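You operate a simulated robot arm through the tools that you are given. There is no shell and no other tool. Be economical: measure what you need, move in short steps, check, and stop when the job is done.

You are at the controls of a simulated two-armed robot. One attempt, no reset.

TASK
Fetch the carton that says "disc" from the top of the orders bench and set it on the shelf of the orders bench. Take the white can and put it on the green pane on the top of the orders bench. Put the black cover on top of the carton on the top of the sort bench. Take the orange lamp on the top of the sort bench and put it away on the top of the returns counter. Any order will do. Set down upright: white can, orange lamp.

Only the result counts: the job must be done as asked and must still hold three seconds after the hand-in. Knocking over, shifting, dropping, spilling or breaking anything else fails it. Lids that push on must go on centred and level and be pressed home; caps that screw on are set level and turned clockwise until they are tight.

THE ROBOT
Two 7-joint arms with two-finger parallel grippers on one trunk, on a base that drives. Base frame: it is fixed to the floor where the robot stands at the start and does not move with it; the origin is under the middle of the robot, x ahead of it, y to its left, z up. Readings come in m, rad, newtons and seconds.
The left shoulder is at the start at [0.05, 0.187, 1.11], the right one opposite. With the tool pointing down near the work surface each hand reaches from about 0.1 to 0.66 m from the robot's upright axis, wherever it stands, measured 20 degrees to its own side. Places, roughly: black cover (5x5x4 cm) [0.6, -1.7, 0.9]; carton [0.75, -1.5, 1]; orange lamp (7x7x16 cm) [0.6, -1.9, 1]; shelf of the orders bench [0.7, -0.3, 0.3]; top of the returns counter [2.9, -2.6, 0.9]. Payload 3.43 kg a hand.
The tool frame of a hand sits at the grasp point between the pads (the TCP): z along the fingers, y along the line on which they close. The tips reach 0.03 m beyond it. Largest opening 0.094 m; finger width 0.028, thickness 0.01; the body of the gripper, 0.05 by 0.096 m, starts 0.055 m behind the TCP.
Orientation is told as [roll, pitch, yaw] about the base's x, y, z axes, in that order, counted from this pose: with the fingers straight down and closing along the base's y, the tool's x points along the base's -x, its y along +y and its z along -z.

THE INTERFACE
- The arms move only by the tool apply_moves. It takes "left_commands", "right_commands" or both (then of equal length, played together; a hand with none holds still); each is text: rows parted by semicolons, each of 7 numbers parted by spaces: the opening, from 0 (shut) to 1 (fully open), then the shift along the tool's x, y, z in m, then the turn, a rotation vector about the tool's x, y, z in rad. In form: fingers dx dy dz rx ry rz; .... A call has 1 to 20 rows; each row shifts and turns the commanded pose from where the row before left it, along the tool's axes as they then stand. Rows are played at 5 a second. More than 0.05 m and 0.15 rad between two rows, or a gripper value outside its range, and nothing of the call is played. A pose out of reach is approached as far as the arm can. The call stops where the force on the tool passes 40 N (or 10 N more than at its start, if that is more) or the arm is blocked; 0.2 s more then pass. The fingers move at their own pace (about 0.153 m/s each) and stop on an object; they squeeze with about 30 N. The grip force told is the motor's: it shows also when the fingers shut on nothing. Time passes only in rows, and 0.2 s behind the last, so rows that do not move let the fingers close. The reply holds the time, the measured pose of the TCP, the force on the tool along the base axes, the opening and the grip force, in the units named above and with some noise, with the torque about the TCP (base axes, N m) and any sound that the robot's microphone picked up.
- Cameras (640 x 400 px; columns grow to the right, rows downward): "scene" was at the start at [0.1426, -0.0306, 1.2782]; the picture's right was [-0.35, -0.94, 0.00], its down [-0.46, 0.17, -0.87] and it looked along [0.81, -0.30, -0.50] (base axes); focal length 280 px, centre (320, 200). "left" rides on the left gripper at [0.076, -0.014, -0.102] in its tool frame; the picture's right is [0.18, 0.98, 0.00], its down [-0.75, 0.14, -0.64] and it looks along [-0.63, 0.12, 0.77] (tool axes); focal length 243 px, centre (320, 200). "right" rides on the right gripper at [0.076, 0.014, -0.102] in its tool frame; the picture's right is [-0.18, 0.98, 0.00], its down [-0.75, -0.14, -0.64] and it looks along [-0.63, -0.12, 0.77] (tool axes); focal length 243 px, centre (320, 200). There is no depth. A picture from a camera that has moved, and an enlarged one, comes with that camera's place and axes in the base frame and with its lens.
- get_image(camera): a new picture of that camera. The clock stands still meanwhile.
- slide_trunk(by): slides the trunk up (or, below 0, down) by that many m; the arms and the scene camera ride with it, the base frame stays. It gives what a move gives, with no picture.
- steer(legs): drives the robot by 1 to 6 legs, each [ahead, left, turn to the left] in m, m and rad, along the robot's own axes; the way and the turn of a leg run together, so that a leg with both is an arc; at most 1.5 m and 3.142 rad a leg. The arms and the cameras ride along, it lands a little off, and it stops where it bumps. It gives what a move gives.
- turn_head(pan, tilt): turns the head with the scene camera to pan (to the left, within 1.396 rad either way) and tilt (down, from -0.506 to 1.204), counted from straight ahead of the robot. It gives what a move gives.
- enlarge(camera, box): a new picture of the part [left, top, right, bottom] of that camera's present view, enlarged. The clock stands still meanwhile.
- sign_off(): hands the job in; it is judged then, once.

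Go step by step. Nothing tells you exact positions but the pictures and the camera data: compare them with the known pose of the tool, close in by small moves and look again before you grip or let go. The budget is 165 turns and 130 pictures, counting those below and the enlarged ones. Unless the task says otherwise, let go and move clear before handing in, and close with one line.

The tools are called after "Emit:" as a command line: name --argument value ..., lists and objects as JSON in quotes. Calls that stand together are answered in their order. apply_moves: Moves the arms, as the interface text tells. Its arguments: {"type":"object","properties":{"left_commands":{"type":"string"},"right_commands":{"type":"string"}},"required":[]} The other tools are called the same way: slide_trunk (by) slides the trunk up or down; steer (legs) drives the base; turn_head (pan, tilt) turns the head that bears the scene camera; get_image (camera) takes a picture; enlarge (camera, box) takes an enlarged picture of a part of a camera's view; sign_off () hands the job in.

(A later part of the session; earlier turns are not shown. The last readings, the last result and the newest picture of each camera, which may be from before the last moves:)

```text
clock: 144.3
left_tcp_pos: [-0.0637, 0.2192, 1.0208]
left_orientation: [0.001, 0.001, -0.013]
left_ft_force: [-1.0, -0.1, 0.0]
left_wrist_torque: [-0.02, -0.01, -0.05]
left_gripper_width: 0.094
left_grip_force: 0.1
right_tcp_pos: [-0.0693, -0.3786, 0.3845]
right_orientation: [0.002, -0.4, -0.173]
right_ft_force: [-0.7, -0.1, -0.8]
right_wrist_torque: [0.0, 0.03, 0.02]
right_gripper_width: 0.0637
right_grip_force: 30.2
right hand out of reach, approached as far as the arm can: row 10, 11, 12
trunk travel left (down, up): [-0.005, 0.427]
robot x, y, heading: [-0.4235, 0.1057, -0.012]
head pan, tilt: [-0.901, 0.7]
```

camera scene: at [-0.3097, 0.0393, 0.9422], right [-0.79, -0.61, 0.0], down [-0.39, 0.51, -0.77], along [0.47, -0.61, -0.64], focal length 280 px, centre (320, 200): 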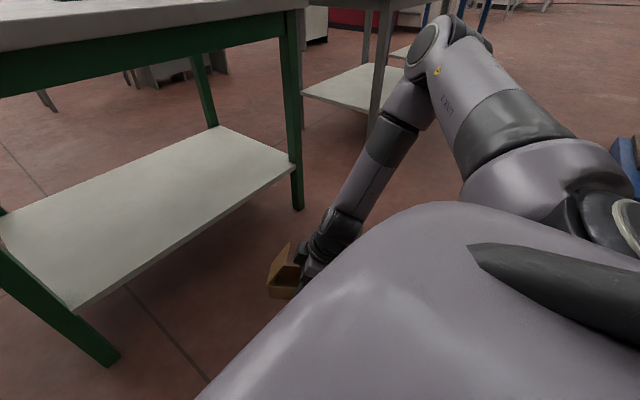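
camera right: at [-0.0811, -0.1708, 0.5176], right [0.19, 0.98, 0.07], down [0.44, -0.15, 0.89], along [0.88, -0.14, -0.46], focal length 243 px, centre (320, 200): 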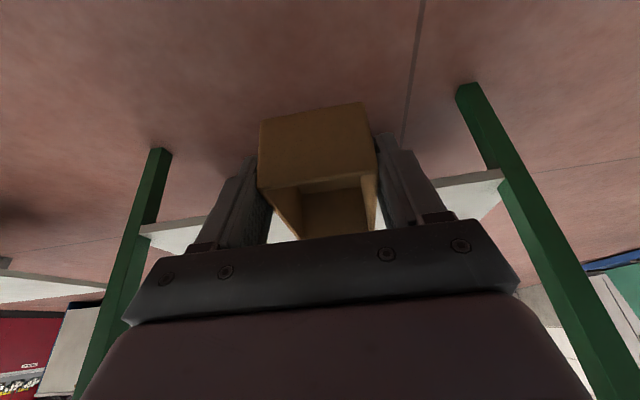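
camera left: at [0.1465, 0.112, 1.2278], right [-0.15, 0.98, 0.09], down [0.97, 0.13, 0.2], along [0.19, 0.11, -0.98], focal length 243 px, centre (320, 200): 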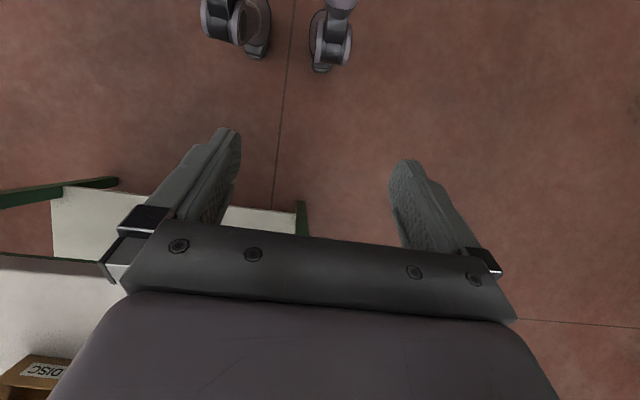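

Better: 0.385 now. I'll probe further with more outward yaw and a small forward shift.

Emit:
apply_moves --right_commands "0 0 0 0 0.0584 0 0.138;0 0 0 0 0.0584 0 0.138;0 0 0 0 0.0584 0 0.138;0 0.0117 0 0.0276 0 0 0;0 0.0117 0 0.0276 0 0 0"

Emit:
slide_trunk --by -0.005

Emit:
turn_head --pan -1.1 --tilt 0.7

Emit:
get_image --camera "scene"

```text
clock: 145.5
left_tcp_pos: [-0.0641, 0.2184, 1.0214]
left_orientation: [0.0, 0.001, -0.014]
left_ft_force: [1.0, -0.4, 0.4]
left_wrist_torque: [0.0, -0.01, 0.03]
left_gripper_width: 0.094
left_grip_force: 0.1
right_tcp_pos: [-0.0772, -0.3861, 0.389]
right_orientation: [0.002, -0.402, -0.626]
right_ft_force: [-0.3, 0.2, -0.9]
right_wrist_torque: [0.03, 0.0, -0.03]
right_gripper_width: 0.0633
right_grip_force: 30.2
right hand out of reach, approached as far as the arm can: row 2, 3, 4, 5
trunk travel left (down, up): [-0.005, 0.427]
robot x, y, heading: [-0.4214, 0.107, -0.013]
head pan, tilt: [-0.901, 0.7]
```

```text
clock: 146.1
left_tcp_pos: [-0.0633, 0.2193, 1.0157]
left_orientation: [-0.001, 0.002, -0.014]
left_ft_force: [-0.2, 0.4, -1.1]
left_wrist_torque: [-0.01, -0.01, 0.01]
left_gripper_width: 0.0939
left_grip_force: 0.1
right_tcp_pos: [-0.0775, -0.3866, 0.3849]
right_orientation: [0.001, -0.402, -0.625]
right_ft_force: [-0.1, 1.0, 0.5]
right_wrist_torque: [0.01, -0.01, -0.02]
right_gripper_width: 0.0635
right_grip_force: 30.1
trunk travel left (down, up): [0.0, 0.432]
robot x, y, heading: [-0.4206, 0.109, -0.013]
head pan, tilt: [-0.901, 0.7]
```

```text
clock: 146.8
left_tcp_pos: [-0.0649, 0.2184, 1.0157]
left_orientation: [-0.001, 0.003, -0.012]
left_ft_force: [-0.7, -0.2, 0.5]
left_wrist_torque: [0.03, 0.02, 0.0]
left_gripper_width: 0.0936
left_grip_force: 0.1
right_tcp_pos: [-0.077, -0.3846, 0.384]
right_orientation: [0.001, -0.398, -0.626]
right_ft_force: [0.0, -0.1, 0.2]
right_wrist_torque: [0.0, 0.03, 0.0]
right_gripper_width: 0.0632
right_grip_force: 30.4
trunk travel left (down, up): [0.0, 0.432]
robot x, y, heading: [-0.417, 0.1031, -0.014]
head pan, tilt: [-1.1, 0.7]
```

```text
76 pictures are left
camera scene: at [-0.3241, 0.0304, 0.9372], right [-0.9, -0.44, 0.0], down [-0.28, 0.58, -0.76], along [0.34, -0.69, -0.64], focal length 280 px, centre (320, 200)
```

scene: 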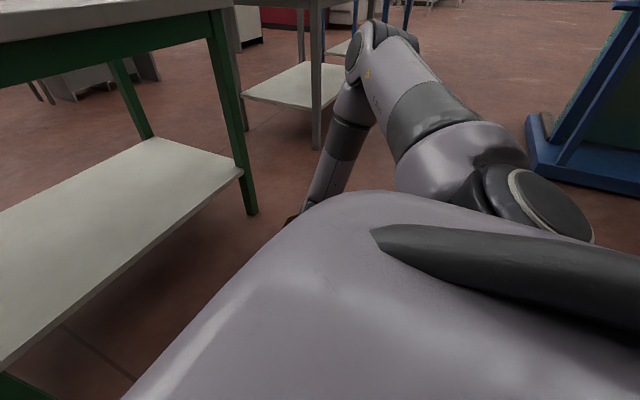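

The elbow height limits this. If I bring the tool more vertical, the carton tips front-edge-down and gets lower, so it can touch the shelf front edge first. I'll probe what height this gives.

Emit:
apply_moves --right_commands "0 0 0 0 -0.0584 0 -0.138;0 0 0 0 -0.0584 0 -0.138;0 0 0 0 -0.0584 0 -0.138;0 0 0 0 0 0.1 0;0 0 0 0 0 0.1 0;0 0 0 0 0 0.1 0;0 0 0 0 0 0.1 0;0 0 0 0.03 0 0 0;0 0 0 0.03 0 0 0"

```text
clock: 148.8
left_tcp_pos: [-0.0631, 0.2198, 1.0153]
left_orientation: [0.001, 0.002, -0.015]
left_ft_force: [-1.3, 0.4, 0.4]
left_wrist_torque: [0.01, -0.01, 0.04]
left_gripper_width: 0.0939
left_grip_force: 0.0
right_tcp_pos: [-0.0763, -0.3721, 0.3942]
right_orientation: [0.007, -0.055, -0.175]
right_ft_force: [-0.5, -0.6, -0.7]
right_wrist_torque: [-0.02, 0.03, 0.01]
right_gripper_width: 0.0633
right_grip_force: 29.5
right hand out of reach, approached as far as the arm can: row 6, 7, 8, 9
trunk travel left (down, up): [0.0, 0.432]
robot x, y, heading: [-0.4187, 0.1069, -0.014]
head pan, tilt: [-1.1, 0.7]
```

A vertical tool is worse, so more forward tilt should get lower. I'll probe that.

Emit:
apply_moves --right_commands "0 0 0 0 0 -0.14 0;0 0 0 0 0 -0.14 0;0 0 0 0 0 -0.14 0;0 0 0 0 0 -0.14 0;0 0 0 0 0 -0.14 0;0 0 0 0 0 -0.14 0;0 0.0235 0 0.0186 0 0 0;0 0.0235 0 0.0186 0 0 0;0 0.0235 0 0.0186 0 0 0"

```text
clock: 150.8
left_tcp_pos: [-0.0645, 0.2187, 1.0158]
left_orientation: [-0.001, 0.002, -0.014]
left_ft_force: [-0.3, 0.5, 0.5]
left_wrist_torque: [0.0, 0.04, 0.0]
left_gripper_width: 0.0939
left_grip_force: 0.1
right_tcp_pos: [-0.0806, -0.3751, 0.3137]
right_orientation: [0.013, -0.897, -0.183]
right_ft_force: [0.1, 0.5, -0.4]
right_wrist_torque: [0.0, 0.04, -0.02]
right_gripper_width: 0.0636
right_grip_force: 30.5
right hand out of reach, approached as far as the arm can: row 4
trunk travel left (down, up): [0.0, 0.432]
robot x, y, heading: [-0.4216, 0.106, -0.011]
head pan, tilt: [-1.1, 0.7]
```

With tilt 0.9 the hand gets down to z=0.31 easily. I'll test further forward with a tilt of about 0.7, and view the elbow, since it must stay clear of the tabletop edge.

Emit:
apply_moves --right_commands "0 -0.028 0 0.0353 0 0 0;0 -0.028 0 0.0353 0 0 0;0 0 0 0 0 0.1 0;0 0 0 0 0 0.1 0"

Emit:
turn_head --pan -1.0 --tilt 0.4

Emit:
get_image --camera "scene"

```text
clock: 151.8
left_tcp_pos: [-0.0634, 0.2189, 1.0163]
left_orientation: [0.0, 0.002, -0.014]
left_ft_force: [-0.9, -0.1, -0.8]
left_wrist_torque: [0.02, 0.0, 0.0]
left_gripper_width: 0.0943
left_grip_force: 0.1
right_tcp_pos: [0.0087, -0.3905, 0.3134]
right_orientation: [0.009, -0.695, -0.181]
right_ft_force: [-0.2, 0.8, -0.8]
right_wrist_torque: [0.0, 0.01, 0.01]
right_gripper_width: 0.0634
right_grip_force: 30.0
trunk travel left (down, up): [0.0, 0.432]
robot x, y, heading: [-0.4176, 0.1036, -0.016]
head pan, tilt: [-1.1, 0.7]
```

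```text
clock: 152.6
left_tcp_pos: [-0.0632, 0.2198, 1.0157]
left_orientation: [0.001, 0.003, -0.013]
left_ft_force: [-0.3, 0.9, -0.5]
left_wrist_torque: [0.03, 0.02, 0.02]
left_gripper_width: 0.0941
left_grip_force: 0.1
right_tcp_pos: [0.0097, -0.3914, 0.3127]
right_orientation: [0.01, -0.695, -0.182]
right_ft_force: [-0.2, -0.1, -0.8]
right_wrist_torque: [0.0, 0.05, 0.02]
right_gripper_width: 0.0634
right_grip_force: 29.9
trunk travel left (down, up): [0.0, 0.432]
robot x, y, heading: [-0.4202, 0.1064, -0.011]
head pan, tilt: [-1.0, 0.4]
```

```text
75 pictures are left
camera scene: at [-0.3127, 0.028, 0.964], right [-0.85, -0.53, 0.0], down [-0.21, 0.33, -0.92], along [0.49, -0.78, -0.39], focal length 280 px, centre (320, 200)
```

scene: 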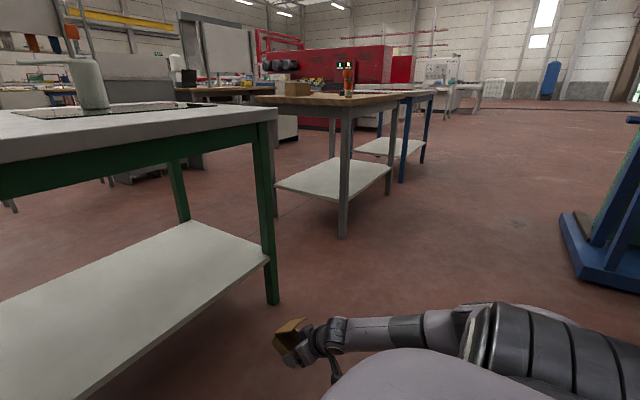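

The arm has switched to a low-elbow posture, which suits this job. Now I'll try restoring tilt 0.4 at about z 0.37.

Emit:
apply_moves --right_commands "0 -0.0193 0 -0.023 0 0 0;0 -0.0193 0 -0.023 0 0 0;0 0 0 0 0 0.1 0;0 0 0 0 0 0.1 0;0 0 0 0 0 0.095 0;0 0.0117 0 0.0276 0 0 0"

Emit:
get_image --camera "scene"

```text
clock: 154.0
left_tcp_pos: [-0.0638, 0.2204, 1.0149]
left_orientation: [-0.001, 0.002, -0.014]
left_ft_force: [0.0, 0.3, 0.9]
left_wrist_torque: [-0.01, -0.06, 0.04]
left_gripper_width: 0.0942
left_grip_force: 0.1
right_tcp_pos: [0.0082, -0.391, 0.3434]
right_orientation: [0.009, -0.402, -0.177]
right_ft_force: [-0.2, 0.2, -0.4]
right_wrist_torque: [-0.02, 0.03, 0.02]
right_gripper_width: 0.0634
right_grip_force: 29.6
trunk travel left (down, up): [0.0, 0.432]
robot x, y, heading: [-0.4209, 0.1069, -0.017]
head pan, tilt: [-1.0, 0.4]
```

```text
74 pictures are left
camera scene: at [-0.3127, 0.028, 0.9641], right [-0.85, -0.53, 0.0], down [-0.21, 0.33, -0.92], along [0.49, -0.78, -0.39], focal length 280 px, centre (320, 200)
```

scene: 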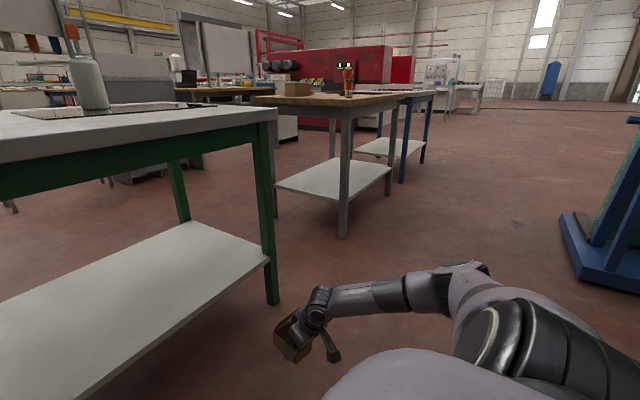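

The carton is level at z=0.343, with the elbow low and well behind. I'll raise it 5 cm and drive ahead so it goes over the shelf.

Emit:
apply_moves --right_commands "0 -0.0097 0 -0.023 0 0 0;0 -0.0097 0 -0.023 0 0 0"

Emit:
steer --legs '[[0.3, 0, 0]]'

Emit:
get_image --camera "right"

Emit:
turn_head --pan -0.7 --tilt 0.7

Emit:
get_image --camera "scene"

```text
clock: 154.6
left_tcp_pos: [-0.0633, 0.2189, 1.015]
left_orientation: [0.0, 0.001, -0.014]
left_ft_force: [-0.8, -0.5, 0.5]
left_wrist_torque: [0.01, 0.02, 0.0]
left_gripper_width: 0.0942
left_grip_force: 0.1
right_tcp_pos: [0.0085, -0.3925, 0.3911]
right_orientation: [0.009, -0.401, -0.176]
right_ft_force: [0.1, -0.4, -1.0]
right_wrist_torque: [0.01, 0.02, 0.0]
right_gripper_width: 0.063
right_grip_force: 30.0
trunk travel left (down, up): [0.0, 0.432]
robot x, y, heading: [-0.4178, 0.1045, -0.017]
head pan, tilt: [-1.0, 0.4]
```

```text
clock: 156.6
left_tcp_pos: [0.2383, 0.2149, 1.0157]
left_orientation: [0.001, 0.002, -0.015]
left_ft_force: [0.5, -0.2, -0.8]
left_wrist_torque: [-0.03, 0.0, -0.04]
left_gripper_width: 0.0938
left_grip_force: 0.0
right_tcp_pos: [0.3102, -0.3978, 0.3922]
right_orientation: [0.007, -0.402, -0.178]
right_ft_force: [0.7, -0.3, -0.1]
right_wrist_torque: [0.0, -0.02, 0.04]
right_gripper_width: 0.0634
right_grip_force: 29.5
trunk travel left (down, up): [0.0, 0.432]
robot x, y, heading: [-0.1153, 0.1018, -0.016]
head pan, tilt: [-1.0, 0.4]
```

```text
73 pictures are left
camera right: at [0.2051, -0.366, 0.4579], right [0.34, 0.94, 0.08], down [0.41, -0.22, 0.88], along [0.85, -0.27, -0.46], focal length 243 px, centre (320, 200)
```

right: 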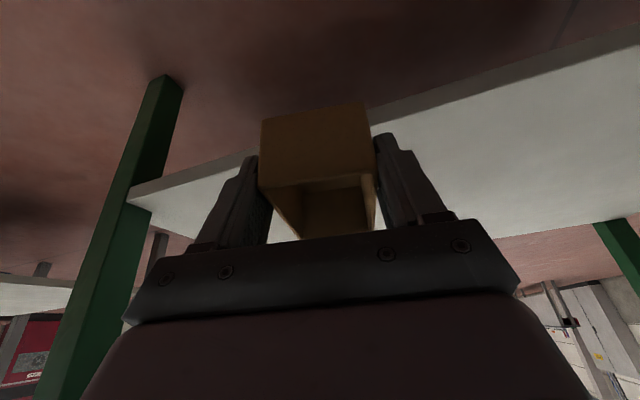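

```text
clock: 157.4
left_tcp_pos: [0.2384, 0.214, 1.0161]
left_orientation: [0.0, 0.003, -0.014]
left_ft_force: [-0.8, -0.9, 0.3]
left_wrist_torque: [0.01, 0.01, -0.02]
left_gripper_width: 0.0941
left_grip_force: 0.1
right_tcp_pos: [0.3114, -0.3963, 0.3929]
right_orientation: [0.008, -0.401, -0.178]
right_ft_force: [-0.4, -0.5, -1.4]
right_wrist_torque: [-0.01, 0.02, 0.01]
right_gripper_width: 0.0633
right_grip_force: 29.6
trunk travel left (down, up): [0.0, 0.432]
robot x, y, heading: [-0.1153, 0.1042, -0.014]
head pan, tilt: [-0.7, 0.7]
```

```text
72 pictures are left
camera scene: at [0.0053, 0.0463, 0.9373], right [-0.66, -0.75, 0.0], down [-0.49, 0.42, -0.77], along [0.58, -0.5, -0.64], focal length 280 px, centre (320, 200)
```

scene: 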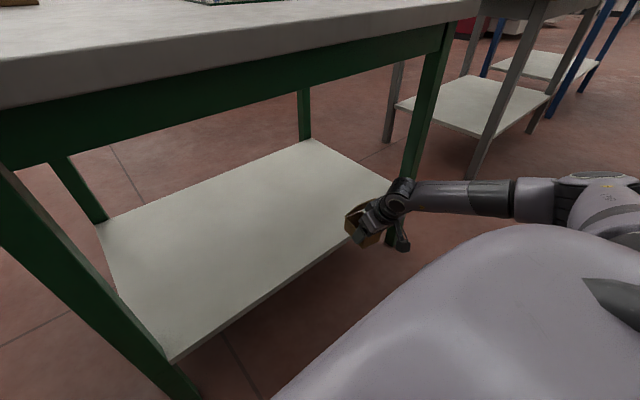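

The shelf edge is ahead with good height clearance. I'll drive the rest of the way in.

Emit:
steer --legs '[[0.18, 0, 0]]'

Emit:
get_image --camera "right"

Emit:
get_image --camera "scene"

```text
clock: 158.9
left_tcp_pos: [0.418, 0.2114, 1.0163]
left_orientation: [0.002, 0.001, -0.014]
left_ft_force: [0.2, -0.8, -0.5]
left_wrist_torque: [0.02, 0.01, -0.01]
left_gripper_width: 0.0942
left_grip_force: 0.0
right_tcp_pos: [0.49, -0.4001, 0.3918]
right_orientation: [0.008, -0.402, -0.179]
right_ft_force: [0.4, -1.2, -0.5]
right_wrist_torque: [0.01, 0.02, 0.03]
right_gripper_width: 0.0633
right_grip_force: 29.3
trunk travel left (down, up): [0.0, 0.432]
robot x, y, heading: [0.0593, 0.0973, -0.013]
head pan, tilt: [-0.7, 0.7]
```

```text
71 pictures are left
camera right: at [0.3838, -0.3688, 0.4579], right [0.34, 0.94, 0.08], down [0.41, -0.22, 0.88], along [0.85, -0.27, -0.46], focal length 243 px, centre (320, 200)
```

right: 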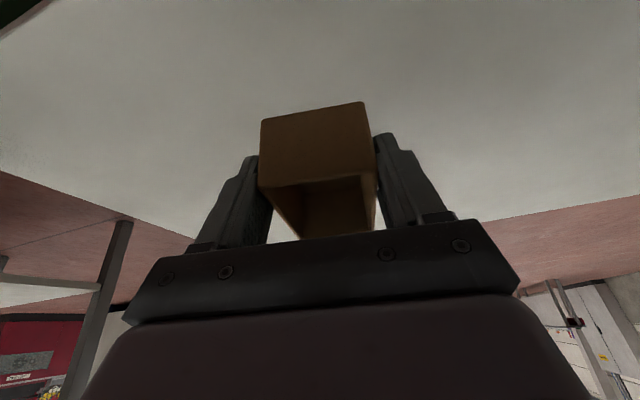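

```text
70 pictures are left
camera scene: at [0.184, 0.0436, 0.9372], right [-0.66, -0.75, 0.0], down [-0.49, 0.42, -0.76], along [0.58, -0.5, -0.64], focal length 280 px, centre (320, 200)
```

scene: 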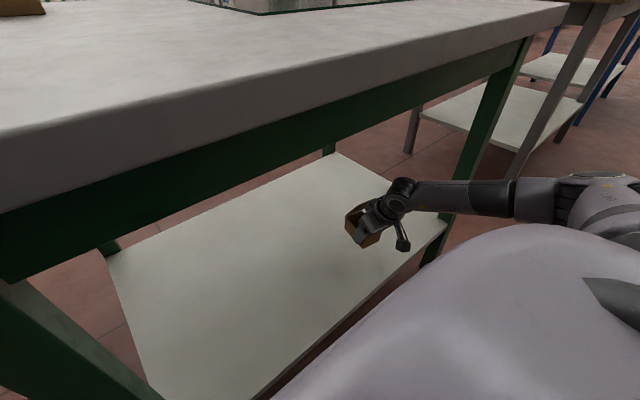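

Emit:
apply_moves --right_commands "0 0.0078 0 0.0184 0 0 0;0 0.0078 0 0.0184 0 0 0;0 0.0016 0 0.0037 0 0 0;0 0.0016 0 0.0037 0 0 0"

```text
clock: 159.9
left_tcp_pos: [0.4186, 0.2118, 1.0157]
left_orientation: [0.0, 0.002, -0.014]
left_ft_force: [-0.2, 0.6, -0.1]
left_wrist_torque: [0.01, 0.01, 0.0]
left_gripper_width: 0.0939
left_grip_force: 0.1
right_tcp_pos: [0.4892, -0.4005, 0.3447]
right_orientation: [0.008, -0.401, -0.179]
right_ft_force: [-0.2, 0.0, 0.3]
right_wrist_torque: [0.0, 0.03, 0.01]
right_gripper_width: 0.0631
right_grip_force: 30.4
trunk travel left (down, up): [0.0, 0.432]
robot x, y, heading: [0.0656, 0.0977, -0.022]
head pan, tilt: [-0.7, 0.7]
```

Emit:
apply_moves --right_commands "0 0.0016 0 0.0037 0 0 0;0 0.0012 0 0.0028 0 0 0;0 0.0012 0 0.0028 0 0 0"

```text
clock: 160.8
left_tcp_pos: [0.4167, 0.2118, 1.0163]
left_orientation: [0.001, 0.003, -0.014]
left_ft_force: [-0.2, -0.3, -0.7]
left_wrist_torque: [0.0, -0.01, -0.02]
left_gripper_width: 0.0942
left_grip_force: 0.2
right_tcp_pos: [0.488, -0.4002, 0.3341]
right_orientation: [0.009, -0.402, -0.179]
right_ft_force: [-0.2, 0.3, 0.9]
right_wrist_torque: [-0.01, 0.03, -0.02]
right_gripper_width: 0.0633
right_grip_force: 30.1
trunk travel left (down, up): [0.0, 0.432]
robot x, y, heading: [0.0583, 0.1007, -0.014]
head pan, tilt: [-0.7, 0.7]
```

Emit:
apply_moves --right_commands "0 0.0012 0 0.0028 0 0 0;0 0.0012 0 0.0028 0 0 0;0 0.0008 0 0.0018 0 0 0"

Emit:
get_image --camera "right"

```text
clock: 161.6
left_tcp_pos: [0.4166, 0.2129, 1.0161]
left_orientation: [0.001, 0.002, -0.014]
left_ft_force: [0.2, -0.1, 0.8]
left_wrist_torque: [-0.01, 0.02, 0.02]
left_gripper_width: 0.0941
left_grip_force: 0.0
right_tcp_pos: [0.488, -0.3986, 0.3262]
right_orientation: [0.008, -0.403, -0.178]
right_ft_force: [0.2, -0.5, 0.3]
right_wrist_torque: [-0.01, 0.03, 0.01]
right_gripper_width: 0.0636
right_grip_force: 29.8
trunk travel left (down, up): [0.0, 0.432]
robot x, y, heading: [0.0626, 0.0985, -0.018]
head pan, tilt: [-0.7, 0.7]
```

```text
69 pictures are left
camera right: at [0.3837, -0.3681, 0.3916], right [0.34, 0.94, 0.08], down [0.41, -0.22, 0.88], along [0.85, -0.27, -0.46], focal length 243 px, centre (320, 200)
```

right: 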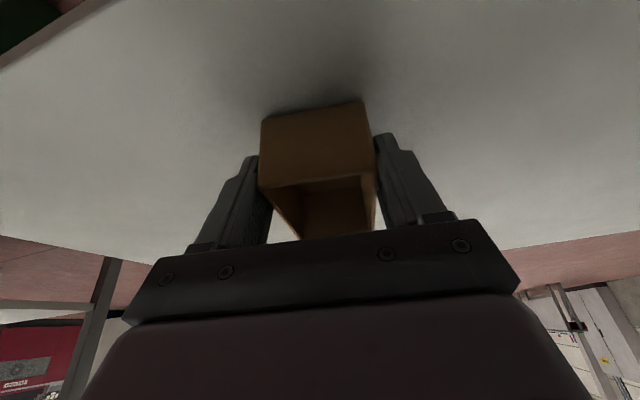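

Emit:
apply_moves --right_commands "0 0.0008 0 0.0018 0 0 0;0 0.0008 0 0.0018 0 0 0;0 0.0008 0 0.0018 0 0 0"

```text
clock: 162.3
left_tcp_pos: [0.4165, 0.2122, 1.0159]
left_orientation: [-0.001, 0.001, -0.013]
left_ft_force: [0.1, 0.0, 0.3]
left_wrist_torque: [-0.03, 0.02, 0.01]
left_gripper_width: 0.0942
left_grip_force: 0.1
right_tcp_pos: [0.4897, -0.4, 0.323]
right_orientation: [0.007, -0.405, -0.178]
right_ft_force: [-3.9, 1.6, 13.7]
right_wrist_torque: [-0.33, 0.46, -0.12]
right_gripper_width: 0.0635
right_grip_force: 29.9
trunk travel left (down, up): [0.0, 0.432]
robot x, y, heading: [0.061, 0.0984, -0.017]
head pan, tilt: [-0.7, 0.7]
```

It has made contact with the shelf. I'll release, retreat along the tool axis, and look.

Emit:
apply_moves --right_commands "1 0 0 0 0 0 0;1 0 0 0 0 0 0;1 0 0 0 0 0 0;1 0 0 -0.03 0 0 0;1 0 0 -0.03 0 0 0;1 0 0 -0.03 0 0 0"

Emit:
get_image --camera "right"

```text
clock: 163.8
left_tcp_pos: [0.4179, 0.2112, 1.0168]
left_orientation: [0.002, 0.001, -0.016]
left_ft_force: [0.8, 1.0, 0.1]
left_wrist_torque: [0.04, 0.01, 0.0]
left_gripper_width: 0.0941
left_grip_force: 0.0
right_tcp_pos: [0.4548, -0.3924, 0.4018]
right_orientation: [0.009, -0.402, -0.179]
right_ft_force: [0.0, 1.4, 0.0]
right_wrist_torque: [-0.02, 0.03, 0.0]
right_gripper_width: 0.0941
right_grip_force: 0.1
trunk travel left (down, up): [0.0, 0.432]
robot x, y, heading: [0.0637, 0.0986, -0.017]
head pan, tilt: [-0.7, 0.7]
```

```text
68 pictures are left
camera right: at [0.3496, -0.3623, 0.468], right [0.34, 0.94, 0.08], down [0.41, -0.22, 0.88], along [0.85, -0.27, -0.46], focal length 243 px, centre (320, 200)
```

right: 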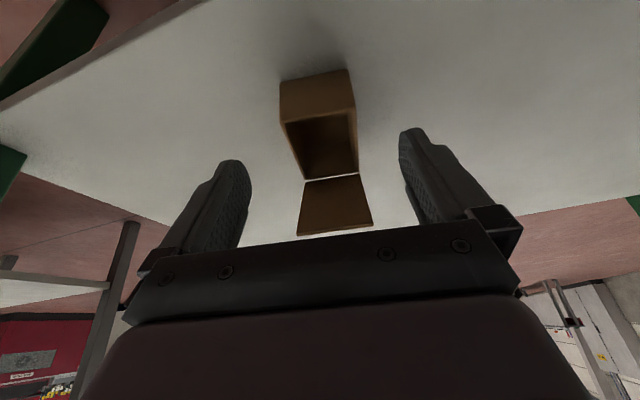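

The disc carton sits fully on the shelf. I'll back out and raise the trunk.

Emit:
steer --legs '[[-0.48, 0, 0]]'

Emit:
slide_trunk --by 0.325

Emit:
apply_moves --right_commands "1 -0.0195 0 -0.046 0 0 0;1 -0.0195 0 -0.046 0 0 0;1 -0.0195 0 -0.046 0 0 0;1 -0.0195 0 -0.046 0 0 0;1 -0.0195 0 -0.046 0 0 0;1 -0.0195 0 -0.046 0 0 0;1 -0.0195 0 -0.046 0 0 0"

Emit:
turn_head --pan -0.5 --tilt 0.5

Emit:
get_image --camera "scene"

```text
clock: 166.6
left_tcp_pos: [-0.0586, 0.2192, 1.016]
left_orientation: [0.0, 0.002, -0.014]
left_ft_force: [0.1, -0.7, 0.1]
left_wrist_torque: [0.0, 0.03, -0.02]
left_gripper_width: 0.0939
left_grip_force: 0.0
right_tcp_pos: [-0.0195, -0.3868, 0.4023]
right_orientation: [0.008, -0.4, -0.175]
right_ft_force: [1.4, 0.4, 0.2]
right_wrist_torque: [0.0, 0.04, 0.0]
right_gripper_width: 0.0938
right_grip_force: 0.1
trunk travel left (down, up): [0.0, 0.432]
robot x, y, heading: [-0.4131, 0.105, -0.015]
head pan, tilt: [-0.7, 0.7]
```

```text
clock: 169.8
left_tcp_pos: [-0.0592, 0.2189, 1.3402]
left_orientation: [0.0, 0.001, -0.013]
left_ft_force: [-1.2, -0.6, 0.4]
left_wrist_torque: [0.0, -0.05, 0.01]
left_gripper_width: 0.0943
left_grip_force: 0.0
right_tcp_pos: [-0.0197, -0.386, 0.7263]
right_orientation: [0.007, -0.401, -0.174]
right_ft_force: [0.1, 1.2, 0.4]
right_wrist_torque: [0.0, -0.03, 0.01]
right_gripper_width: 0.094
right_grip_force: 0.0
trunk travel left (down, up): [-0.325, 0.107]
robot x, y, heading: [-0.4099, 0.1086, -0.013]
head pan, tilt: [-0.7, 0.7]
```

```text
clock: 171.4
left_tcp_pos: [-0.0587, 0.2196, 1.3417]
left_orientation: [-0.001, 0.001, -0.013]
left_ft_force: [0.2, 1.0, -0.1]
left_wrist_torque: [-0.05, 0.02, -0.02]
left_gripper_width: 0.0937
left_grip_force: 0.1
right_tcp_pos: [-0.0201, -0.3874, 1.0767]
right_orientation: [0.008, -0.396, -0.177]
right_ft_force: [-0.4, -0.9, 0.1]
right_wrist_torque: [0.01, -0.02, 0.0]
right_gripper_width: 0.0938
right_grip_force: 0.1
trunk travel left (down, up): [-0.325, 0.107]
robot x, y, heading: [-0.4113, 0.1092, -0.013]
head pan, tilt: [-0.7, 0.7]
```

```text
clock: 172.1
left_tcp_pos: [-0.0569, 0.2196, 1.341]
left_orientation: [0.001, 0.002, -0.011]
left_ft_force: [0.3, 0.9, 0.7]
left_wrist_torque: [-0.02, -0.02, -0.03]
left_gripper_width: 0.094
left_grip_force: 0.0
right_tcp_pos: [-0.0196, -0.3889, 1.0758]
right_orientation: [0.009, -0.402, -0.176]
right_ft_force: [0.3, 0.1, 0.0]
right_wrist_torque: [-0.01, 0.0, -0.02]
right_gripper_width: 0.0938
right_grip_force: 0.1
trunk travel left (down, up): [-0.325, 0.107]
robot x, y, heading: [-0.4133, 0.1042, -0.014]
head pan, tilt: [-0.499, 0.499]
```

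```text
67 pictures are left
camera scene: at [-0.2765, 0.0617, 1.2799], right [-0.49, -0.87, 0.0], down [-0.42, 0.24, -0.88], along [0.76, -0.43, -0.48], focal length 280 px, centre (320, 200)
```

scene: 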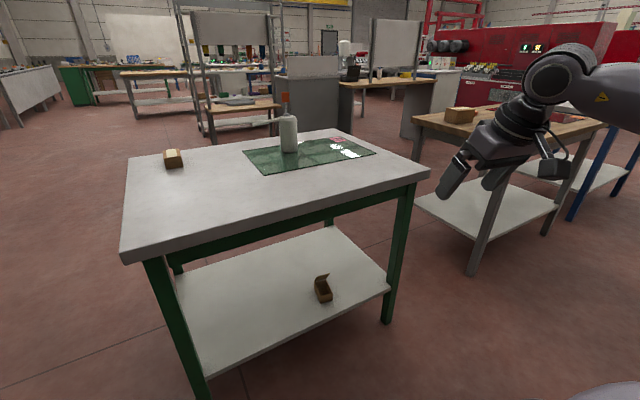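

Both are done on the orders bench. Next I'll lower the left hand to working height and drive to the front of the sort bench.

Emit:
apply_moves --left_commands "1 0 0 0.04 0 0 0;1 0 0 0.04 0 0 0;1 0 0 0.04 0 0 0;1 0 0 0.04 0 0 0;1 0 0 0.04 0 0 0"

Emit:
steer --legs '[[0, -1.4, 0.014], [0, -0.45, 0]]'

Emit:
turn_head --pan 0.0 --tilt 0.5

Emit:
get_image --camera "scene"

```text
clock: 173.3
left_tcp_pos: [-0.0594, 0.2209, 1.1413]
left_orientation: [-0.002, 0.003, -0.011]
left_ft_force: [-0.3, 0.8, -0.1]
left_wrist_torque: [-0.02, 0.0, 0.02]
left_gripper_width: 0.0939
left_grip_force: 0.1
right_tcp_pos: [-0.0197, -0.3895, 1.0784]
right_orientation: [0.008, -0.403, -0.175]
right_ft_force: [0.1, 0.1, -0.3]
right_wrist_torque: [0.01, -0.01, 0.03]
right_gripper_width: 0.0939
right_grip_force: 0.1
trunk travel left (down, up): [-0.325, 0.107]
robot x, y, heading: [-0.4153, 0.1067, -0.017]
head pan, tilt: [-0.499, 0.499]
```

```text
clock: 182.6
left_tcp_pos: [-0.0646, -1.6224, 1.1413]
left_orientation: [0.0, 0.002, 0.006]
left_ft_force: [0.0, 0.4, 0.3]
left_wrist_torque: [0.03, -0.02, -0.01]
left_gripper_width: 0.094
left_grip_force: 0.0
right_tcp_pos: [-0.0144, -2.2319, 1.0775]
right_orientation: [0.008, -0.401, -0.159]
right_ft_force: [0.6, -0.1, -0.6]
right_wrist_torque: [0.01, 0.0, 0.0]
right_gripper_width: 0.094
right_grip_force: 0.1
trunk travel left (down, up): [-0.325, 0.107]
robot x, y, heading: [-0.4151, -1.7434, 0.003]
head pan, tilt: [-0.499, 0.499]
```

```text
clock: 183.6
left_tcp_pos: [-0.0657, -1.6225, 1.1417]
left_orientation: [-0.001, 0.004, 0.007]
left_ft_force: [-0.1, -0.5, -0.1]
left_wrist_torque: [0.01, -0.03, -0.03]
left_gripper_width: 0.094
left_grip_force: 0.0
right_tcp_pos: [-0.0148, -2.2296, 1.0775]
right_orientation: [0.008, -0.401, -0.156]
right_ft_force: [0.3, -0.3, 0.5]
right_wrist_torque: [-0.01, 0.04, 0.0]
right_gripper_width: 0.0939
right_grip_force: 0.0
trunk travel left (down, up): [-0.325, 0.107]
robot x, y, heading: [-0.422, -1.7425, 0.009]
head pan, tilt: [0.0, 0.499]
```

```text
66 pictures are left
camera scene: at [-0.2687, -1.7415, 1.2799], right [0.0, -1.0, 0.0], down [-0.48, 0.0, -0.88], along [0.88, 0.0, -0.48], focal length 280 px, centre (320, 200)
```

scene: 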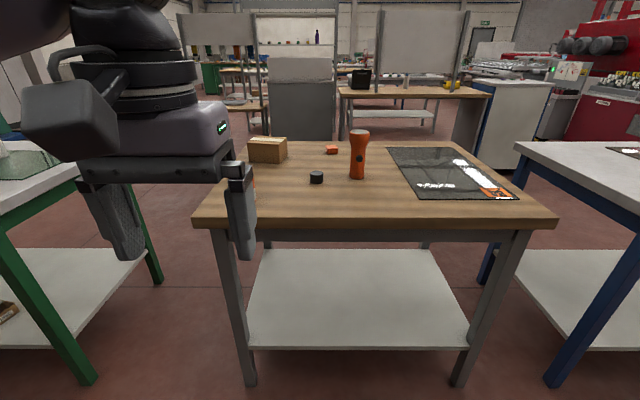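

Now I see the sort bench: cover at about [0.6,-1.73], lamp at about [0.64,-1.87], carton at about [0.83,-1.53]. I'll drive in closer.

Emit:
steer --legs '[[0.5, 0, 0]]'

Emit:
turn_head --pan 0.0 --tilt 0.6

Emit:
get_image --camera "scene"

Emit:
get_image --camera "left"

```text
clock: 186.6
left_tcp_pos: [0.4306, -1.6208, 1.1421]
left_orientation: [0.001, 0.003, 0.007]
left_ft_force: [-1.0, -0.2, -0.6]
left_wrist_torque: [0.01, -0.04, 0.0]
left_gripper_width: 0.0941
left_grip_force: 0.0
right_tcp_pos: [0.4813, -2.2284, 1.0774]
right_orientation: [0.008, -0.4, -0.161]
right_ft_force: [-0.3, 1.0, -0.2]
right_wrist_torque: [0.01, 0.02, -0.02]
right_gripper_width: 0.0939
right_grip_force: 0.1
trunk travel left (down, up): [-0.325, 0.107]
robot x, y, heading: [0.0789, -1.7434, 0.002]
head pan, tilt: [0.0, 0.499]
stopped in leg 1: the robot was blocked; the commanded pose is now the measured one
```

```text
clock: 187.2
left_tcp_pos: [0.4319, -1.6207, 1.1406]
left_orientation: [0.0, 0.001, 0.007]
left_ft_force: [0.0, -0.3, -0.2]
left_wrist_torque: [0.04, 0.0, -0.01]
left_gripper_width: 0.0937
left_grip_force: 0.1
right_tcp_pos: [0.4812, -2.2291, 1.0776]
right_orientation: [0.008, -0.401, -0.159]
right_ft_force: [0.0, -0.1, -0.7]
right_wrist_torque: [-0.01, -0.03, 0.01]
right_gripper_width: 0.0941
right_grip_force: 0.1
trunk travel left (down, up): [-0.325, 0.107]
robot x, y, heading: [0.0803, -1.7391, 0.005]
head pan, tilt: [0.0, 0.6]
```

```text
65 pictures are left
camera scene: at [0.2246, -1.7394, 1.2709], right [0.0, -1.0, 0.0], down [-0.56, 0.0, -0.83], along [0.83, 0.0, -0.56], focal length 280 px, centre (320, 200)
```

scene: 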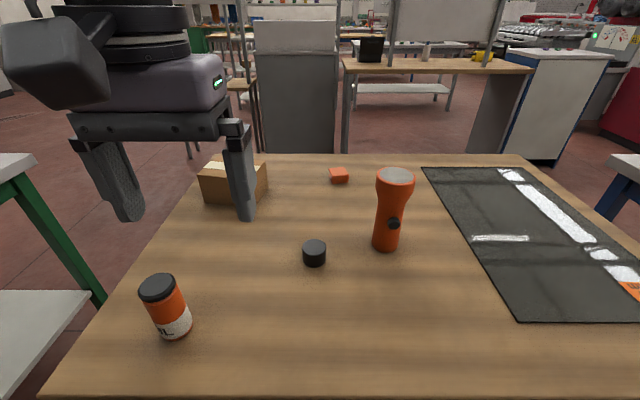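

```text
64 pictures are left
camera left: at [0.355, -1.6346, 1.2432], right [-0.19, 0.98, 0.0], down [0.75, 0.15, 0.64], along [0.63, 0.12, -0.77], focal length 243 px, centre (320, 200)
```

left: 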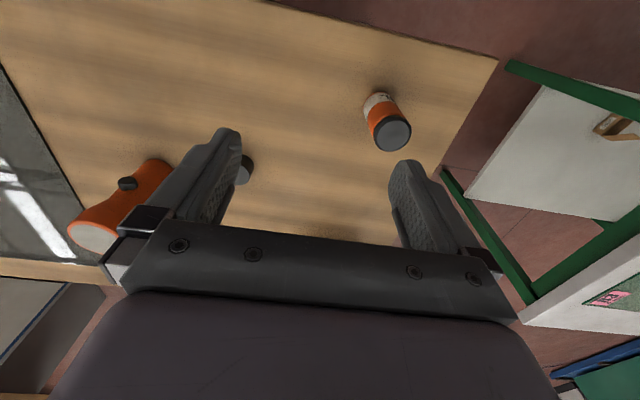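

The robot touched something at a gap of 0.265 m, so I'll back off a centimetre or two and keep that limit. Then I'll bring the right hand in front of the lamp for a side grip on its body.

Emit:
steer --legs '[[-0.012, 0, 0]]'

Emit:
apply_moves --right_commands "1 0 0 0 -0.06 0 -0.142;1 0 0 0 0 -0.15 0;1 0 0 0 0 -0.15 0;1 0 0 0 0 -0.15 0;1 0 0.0445 0 0 0 0;1 0 0.0445 0 0 0 0;1 0 0.0445 0 0 0 0;1 0 0.0445 0 0 0 0;1 0 0.0445 0 0 0 0;1 0 0.0445 0 0 0 0;1 0 0.0445 0 0 0 0;1 0 0.0445 0 0 0 0"

Emit:
get_image --camera "scene"

```text
clock: 188.0
left_tcp_pos: [0.4181, -1.6201, 1.1409]
left_orientation: [0.0, 0.002, 0.008]
left_ft_force: [-0.6, 0.7, -0.1]
left_wrist_torque: [0.01, -0.04, 0.03]
left_gripper_width: 0.0943
left_grip_force: 0.0
right_tcp_pos: [0.468, -2.2285, 1.077]
right_orientation: [0.011, -0.402, -0.159]
right_ft_force: [0.0, -0.1, -0.2]
right_wrist_torque: [-0.01, 0.0, 0.0]
right_gripper_width: 0.0939
right_grip_force: 0.0
trunk travel left (down, up): [-0.325, 0.107]
robot x, y, heading: [0.0669, -1.7423, 0.002]
head pan, tilt: [0.0, 0.6]
```

```text
refused: row 1 steps farther than a row can; nothing moved
```

```text
63 pictures are left
camera scene: at [0.2121, -1.7394, 1.2709], right [0.0, -1.0, 0.0], down [-0.56, 0.0, -0.83], along [0.83, 0.0, -0.56], focal length 280 px, centre (320, 200)
```

scene: 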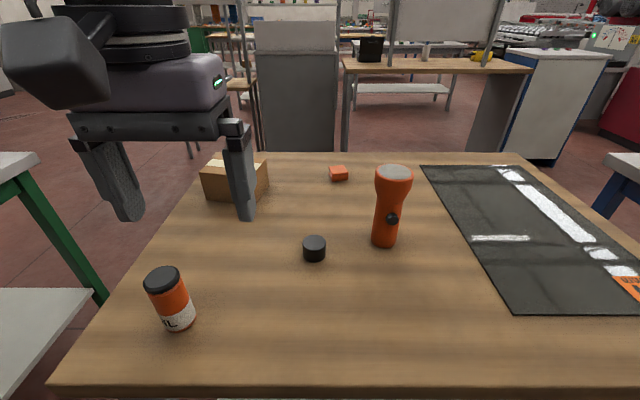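

Emit:
apply_moves --right_commands "1 0 0 0 -0.031 0 -0.073;1 0 0 0 -0.031 0 -0.073;1 0 0 0 0 -0.145 0;1 0 0 0 0 -0.145 0;1 0 0 0 0 -0.145 0;1 0 0.0445 0 0 0 0;1 0 0.0445 0 0 0 0;1 0 0.0445 0 0 0 0;1 0 0.0445 0 0 0 0;1 0 0.0445 0 0 0 0;1 0 0.0445 0 0 0 0;1 0 0.0445 0 0 0 0;1 0 0.0445 0 0 0 0"

Emit:
get_image --camera "scene"

Emit:
get_image --camera "right"

```text
clock: 190.8
left_tcp_pos: [0.4183, -1.62, 1.1403]
left_orientation: [-0.001, 0.003, 0.008]
left_ft_force: [-0.1, 0.1, 0.3]
left_wrist_torque: [-0.02, -0.01, 0.01]
left_gripper_width: 0.0941
left_grip_force: 0.1
right_tcp_pos: [0.4683, -1.8717, 1.0805]
right_orientation: [0.011, -0.837, -0.008]
right_ft_force: [0.2, 0.5, 0.6]
right_wrist_torque: [-0.01, 0.02, 0.04]
right_gripper_width: 0.0941
right_grip_force: 0.1
trunk travel left (down, up): [-0.325, 0.107]
robot x, y, heading: [0.0672, -1.7443, 0.005]
head pan, tilt: [0.0, 0.6]
```

```text
62 pictures are left
camera scene: at [0.2128, -1.7387, 1.2708], right [0.0, -1.0, 0.0], down [-0.56, 0.0, -0.83], along [0.83, 0.0, -0.56], focal length 280 px, centre (320, 200)
```

scene: 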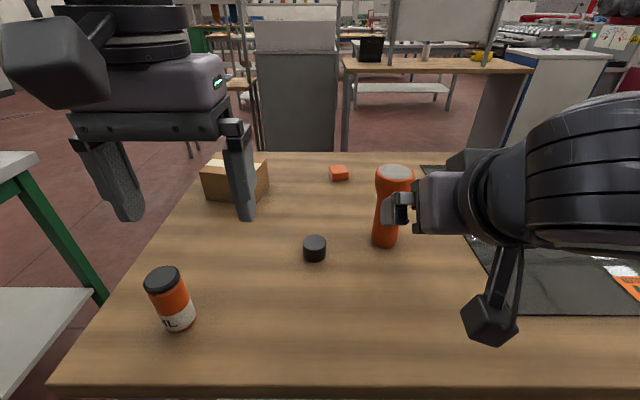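

```text
61 pictures are left
camera right: at [0.341, -1.859, 1.0931], right [0.12, 0.98, 0.14], down [0.03, -0.15, 0.99], along [0.99, -0.12, -0.04], focal length 243 px, centre (320, 200)
```

right: 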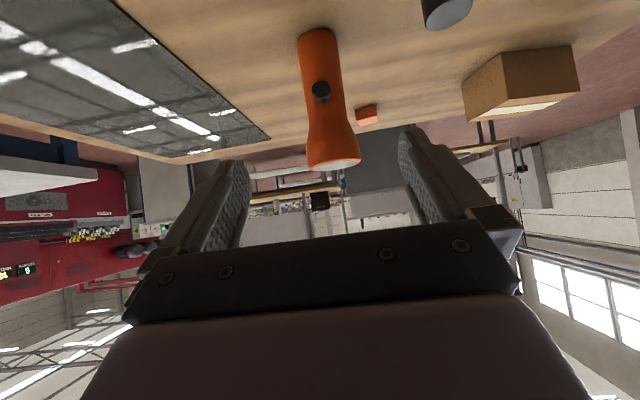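

The lamp's axis is at y of about -1.869, matching the hand. I'll lower to z of about 0.937 in front of it.

Emit:
apply_moves --right_commands "1 0.0268 0 0.0241 0 0 0;1 0.0268 0 0.0241 0 0 0;1 0.0268 0 0.0241 0 0 0;1 0.0268 0 0.0241 0 0 0;1 -0.0301 0.001 0.0334 0 0 0;1 -0.0301 0.001 0.0334 0 0 0"

Emit:
get_image --camera "right"

Emit:
get_image --camera "scene"

```text
clock: 192.2
left_tcp_pos: [0.4194, -1.6204, 1.141]
left_orientation: [-0.001, 0.001, 0.007]
left_ft_force: [1.9, 0.4, -0.4]
left_wrist_torque: [-0.04, -0.02, 0.01]
left_gripper_width: 0.0938
left_grip_force: 0.0
right_tcp_pos: [0.5571, -1.8691, 0.9363]
right_orientation: [0.013, -0.839, -0.005]
right_ft_force: [0.2, 0.5, 0.1]
right_wrist_torque: [0.01, 0.01, 0.03]
right_gripper_width: 0.0938
right_grip_force: 0.1
trunk travel left (down, up): [-0.325, 0.107]
robot x, y, heading: [0.0625, -1.7422, 0.002]
head pan, tilt: [0.0, 0.6]
```

```text
60 pictures are left
camera right: at [0.4326, -1.8566, 0.9487], right [0.12, 0.98, 0.15], down [0.03, -0.15, 0.99], along [0.99, -0.11, -0.05], focal length 243 px, centre (320, 200)
```

right: 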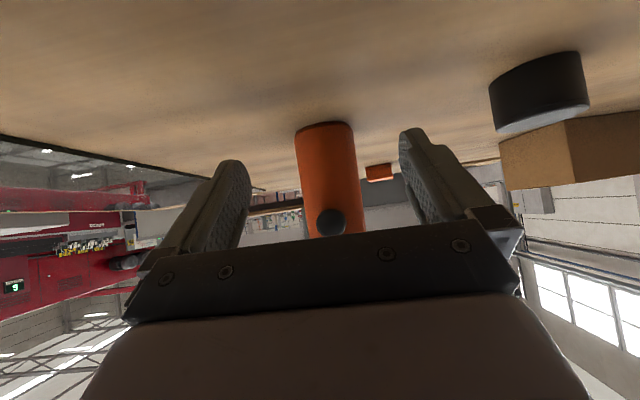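

```text
59 pictures are left
camera scene: at [0.213, -1.7393, 1.2708], right [0.0, -1.0, 0.0], down [-0.57, 0.0, -0.82], along [0.82, 0.0, -0.57], focal length 280 px, centre (320, 200)
```

scene: 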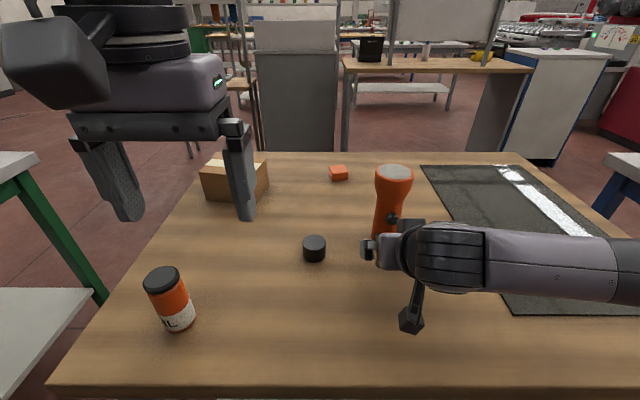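

Emit:
apply_moves --right_commands "1 -0.0254 0.001 0.0282 0 0 0;1 -0.0254 0.001 0.0282 0 0 0;0 0 0 0 0 0 0;0 0 0 0 0 0 0;0 0 0 0 0 0 0;0 0 0 0 0 0 0"

Emit:
apply_moves --right_commands "0 -0.0223 0 -0.0201 0 0 0;0 -0.0223 0 -0.0201 0 0 0;0 -0.0223 0 -0.0201 0 0 0;0 -0.0223 0 -0.0201 0 0 0"

Emit:
get_image --camera "scene"

```text
clock: 193.6
left_tcp_pos: [0.4193, -1.6202, 1.1402]
left_orientation: [0.001, 0.001, 0.009]
left_ft_force: [0.3, 0.3, -0.6]
left_wrist_torque: [0.01, -0.04, -0.01]
left_gripper_width: 0.0938
left_grip_force: 0.0
right_tcp_pos: [0.6344, -1.8655, 0.9358]
right_orientation: [0.013, -0.837, -0.006]
right_ft_force: [-0.2, 0.5, -0.1]
right_wrist_torque: [-0.03, 0.01, -0.03]
right_gripper_width: 0.0526
right_grip_force: 29.5
trunk travel left (down, up): [-0.325, 0.107]
robot x, y, heading: [0.0665, -1.7392, -0.001]
head pan, tilt: [0.0, 0.6]
```

```text
clock: 194.6
left_tcp_pos: [0.4188, -1.6211, 1.1404]
left_orientation: [0.001, 0.002, 0.006]
left_ft_force: [0.9, 0.5, 0.3]
left_wrist_torque: [0.0, 0.04, 0.0]
left_gripper_width: 0.0942
left_grip_force: 0.0
right_tcp_pos: [0.6352, -1.8675, 1.0573]
right_orientation: [0.014, -0.838, -0.006]
right_ft_force: [0.0, -0.2, -1.7]
right_wrist_torque: [0.0, 0.04, 0.01]
right_gripper_width: 0.0526
right_grip_force: 30.2
trunk travel left (down, up): [-0.325, 0.107]
robot x, y, heading: [0.068, -1.7391, 0.005]
head pan, tilt: [0.0, 0.6]
```

```text
58 pictures are left
camera scene: at [0.2127, -1.7393, 1.2708], right [0.0, -1.0, 0.0], down [-0.56, 0.0, -0.83], along [0.83, 0.0, -0.56], focal length 280 px, centre (320, 200)
```

scene: 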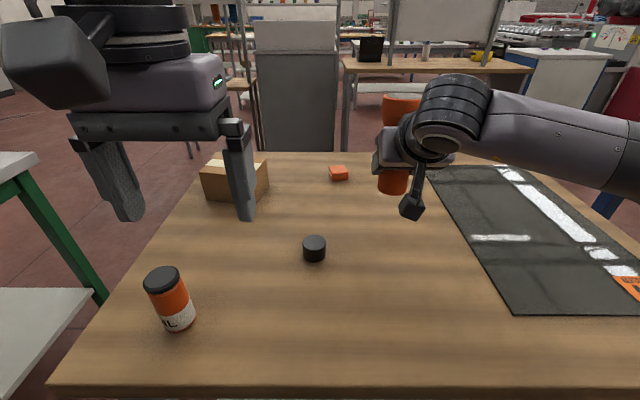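

The lamp is held. I'll move it aside to the right and bring the left hand above the cover.

Emit:
apply_moves --right_commands "0 0 -0.045 0 0 0 0;0 0 -0.045 0 0 0 0;0 0 -0.045 0 0 0 0;0 0 -0.045 0 0 0 0;0 0 0 0 0 0 0;0 0 0 0 0 0 0" --left_commands "1 0 0 0 0 0 0;1 0 0 0 0 0 0;1 -0.04 -0.027 0 0 0 0;1 -0.04 -0.027 0 0 0 0;1 -0.04 -0.027 0 0 0 0;1 -0.04 -0.027 0.04 0 0 0"

Emit:
get_image --camera "left"

Emit:
get_image --camera "scene"

```text
refused: row 6 steps farther than a row can; nothing moved
```

```text
57 pictures are left
camera left: at [0.3431, -1.6345, 1.2432], right [-0.19, 0.98, 0.0], down [0.75, 0.15, 0.64], along [0.63, 0.12, -0.77], focal length 243 px, centre (320, 200)
```

left: 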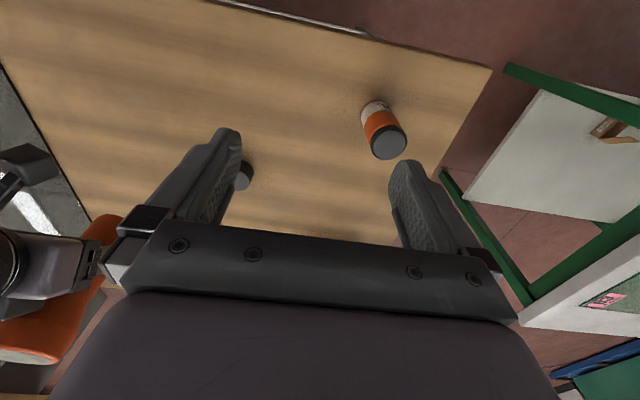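

```text
56 pictures are left
camera scene: at [0.2127, -1.7393, 1.2708], right [0.0, -1.0, 0.0], down [-0.56, 0.0, -0.83], along [0.83, 0.0, -0.56], focal length 280 px, centre (320, 200)
```

scene: 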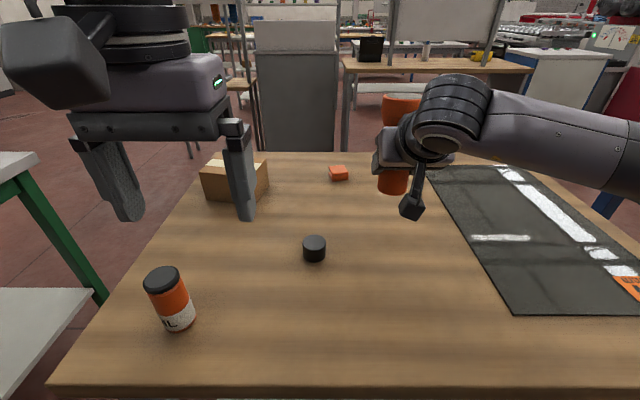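

Emit:
apply_moves --right_commands "0 0 -0.045 0 0 0 0;0 0 -0.045 0 0 0 0;0 0 -0.045 0 0 0 0;0 0 -0.045 0 0 0 0;0 0 0 0 0 0 0;0 0 0 0 0 0 0;0 0 0 0 0 0 0;0 0 0 0 0 0 0" --left_commands "1 0 0 0 0 0 0;1 0 0 0 0 0 0;1 -0.04 -0.027 0 0 0 0;1 -0.04 -0.027 0 0 0 0;1 -0.04 -0.027 0 0 0 0;1 -0.04 -0.027 0 0 0 0;1 -0.015 0 0.04 0 0 0;1 0 0 0.04 0 0 0"

Emit:
get_image --camera "left"

Emit:
get_image --camera "scene"

```text
clock: 196.4
left_tcp_pos: [0.5968, -1.7274, 1.0607]
left_orientation: [0.0, 0.0, 0.005]
left_ft_force: [0.2, -0.5, 0.1]
left_wrist_torque: [0.04, 0.03, -0.02]
left_gripper_width: 0.094
left_grip_force: 0.1
right_tcp_pos: [0.6348, -2.0489, 1.0544]
right_orientation: [0.012, -0.838, -0.004]
right_ft_force: [0.5, -0.7, -1.5]
right_wrist_torque: [0.02, 0.04, -0.03]
right_gripper_width: 0.0525
right_grip_force: 30.1
trunk travel left (down, up): [-0.325, 0.107]
robot x, y, heading: [0.0686, -1.7399, -0.001]
head pan, tilt: [0.0, 0.6]
```

```text
55 pictures are left
camera left: at [0.5198, -1.7414, 1.163], right [-0.19, 0.98, 0.0], down [0.75, 0.15, 0.64], along [0.63, 0.12, -0.77], focal length 243 px, centre (320, 200)
```

left: 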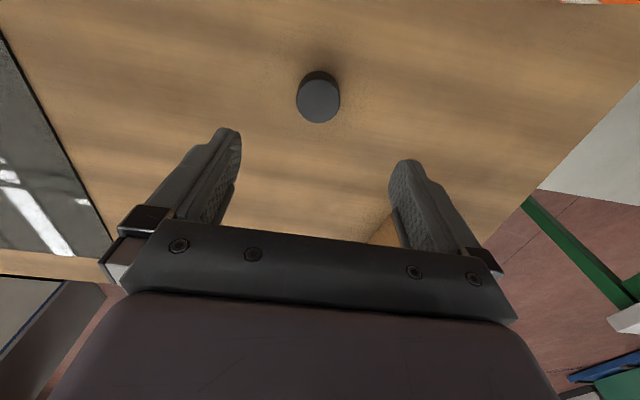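

```text
54 pictures are left
camera scene: at [0.2131, -1.7395, 1.2708], right [0.0, -1.0, 0.0], down [-0.57, 0.0, -0.82], along [0.82, 0.0, -0.57], focal length 280 px, centre (320, 200)
```

scene: 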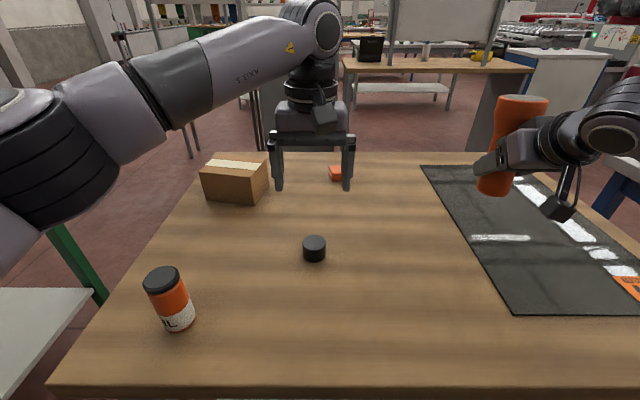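

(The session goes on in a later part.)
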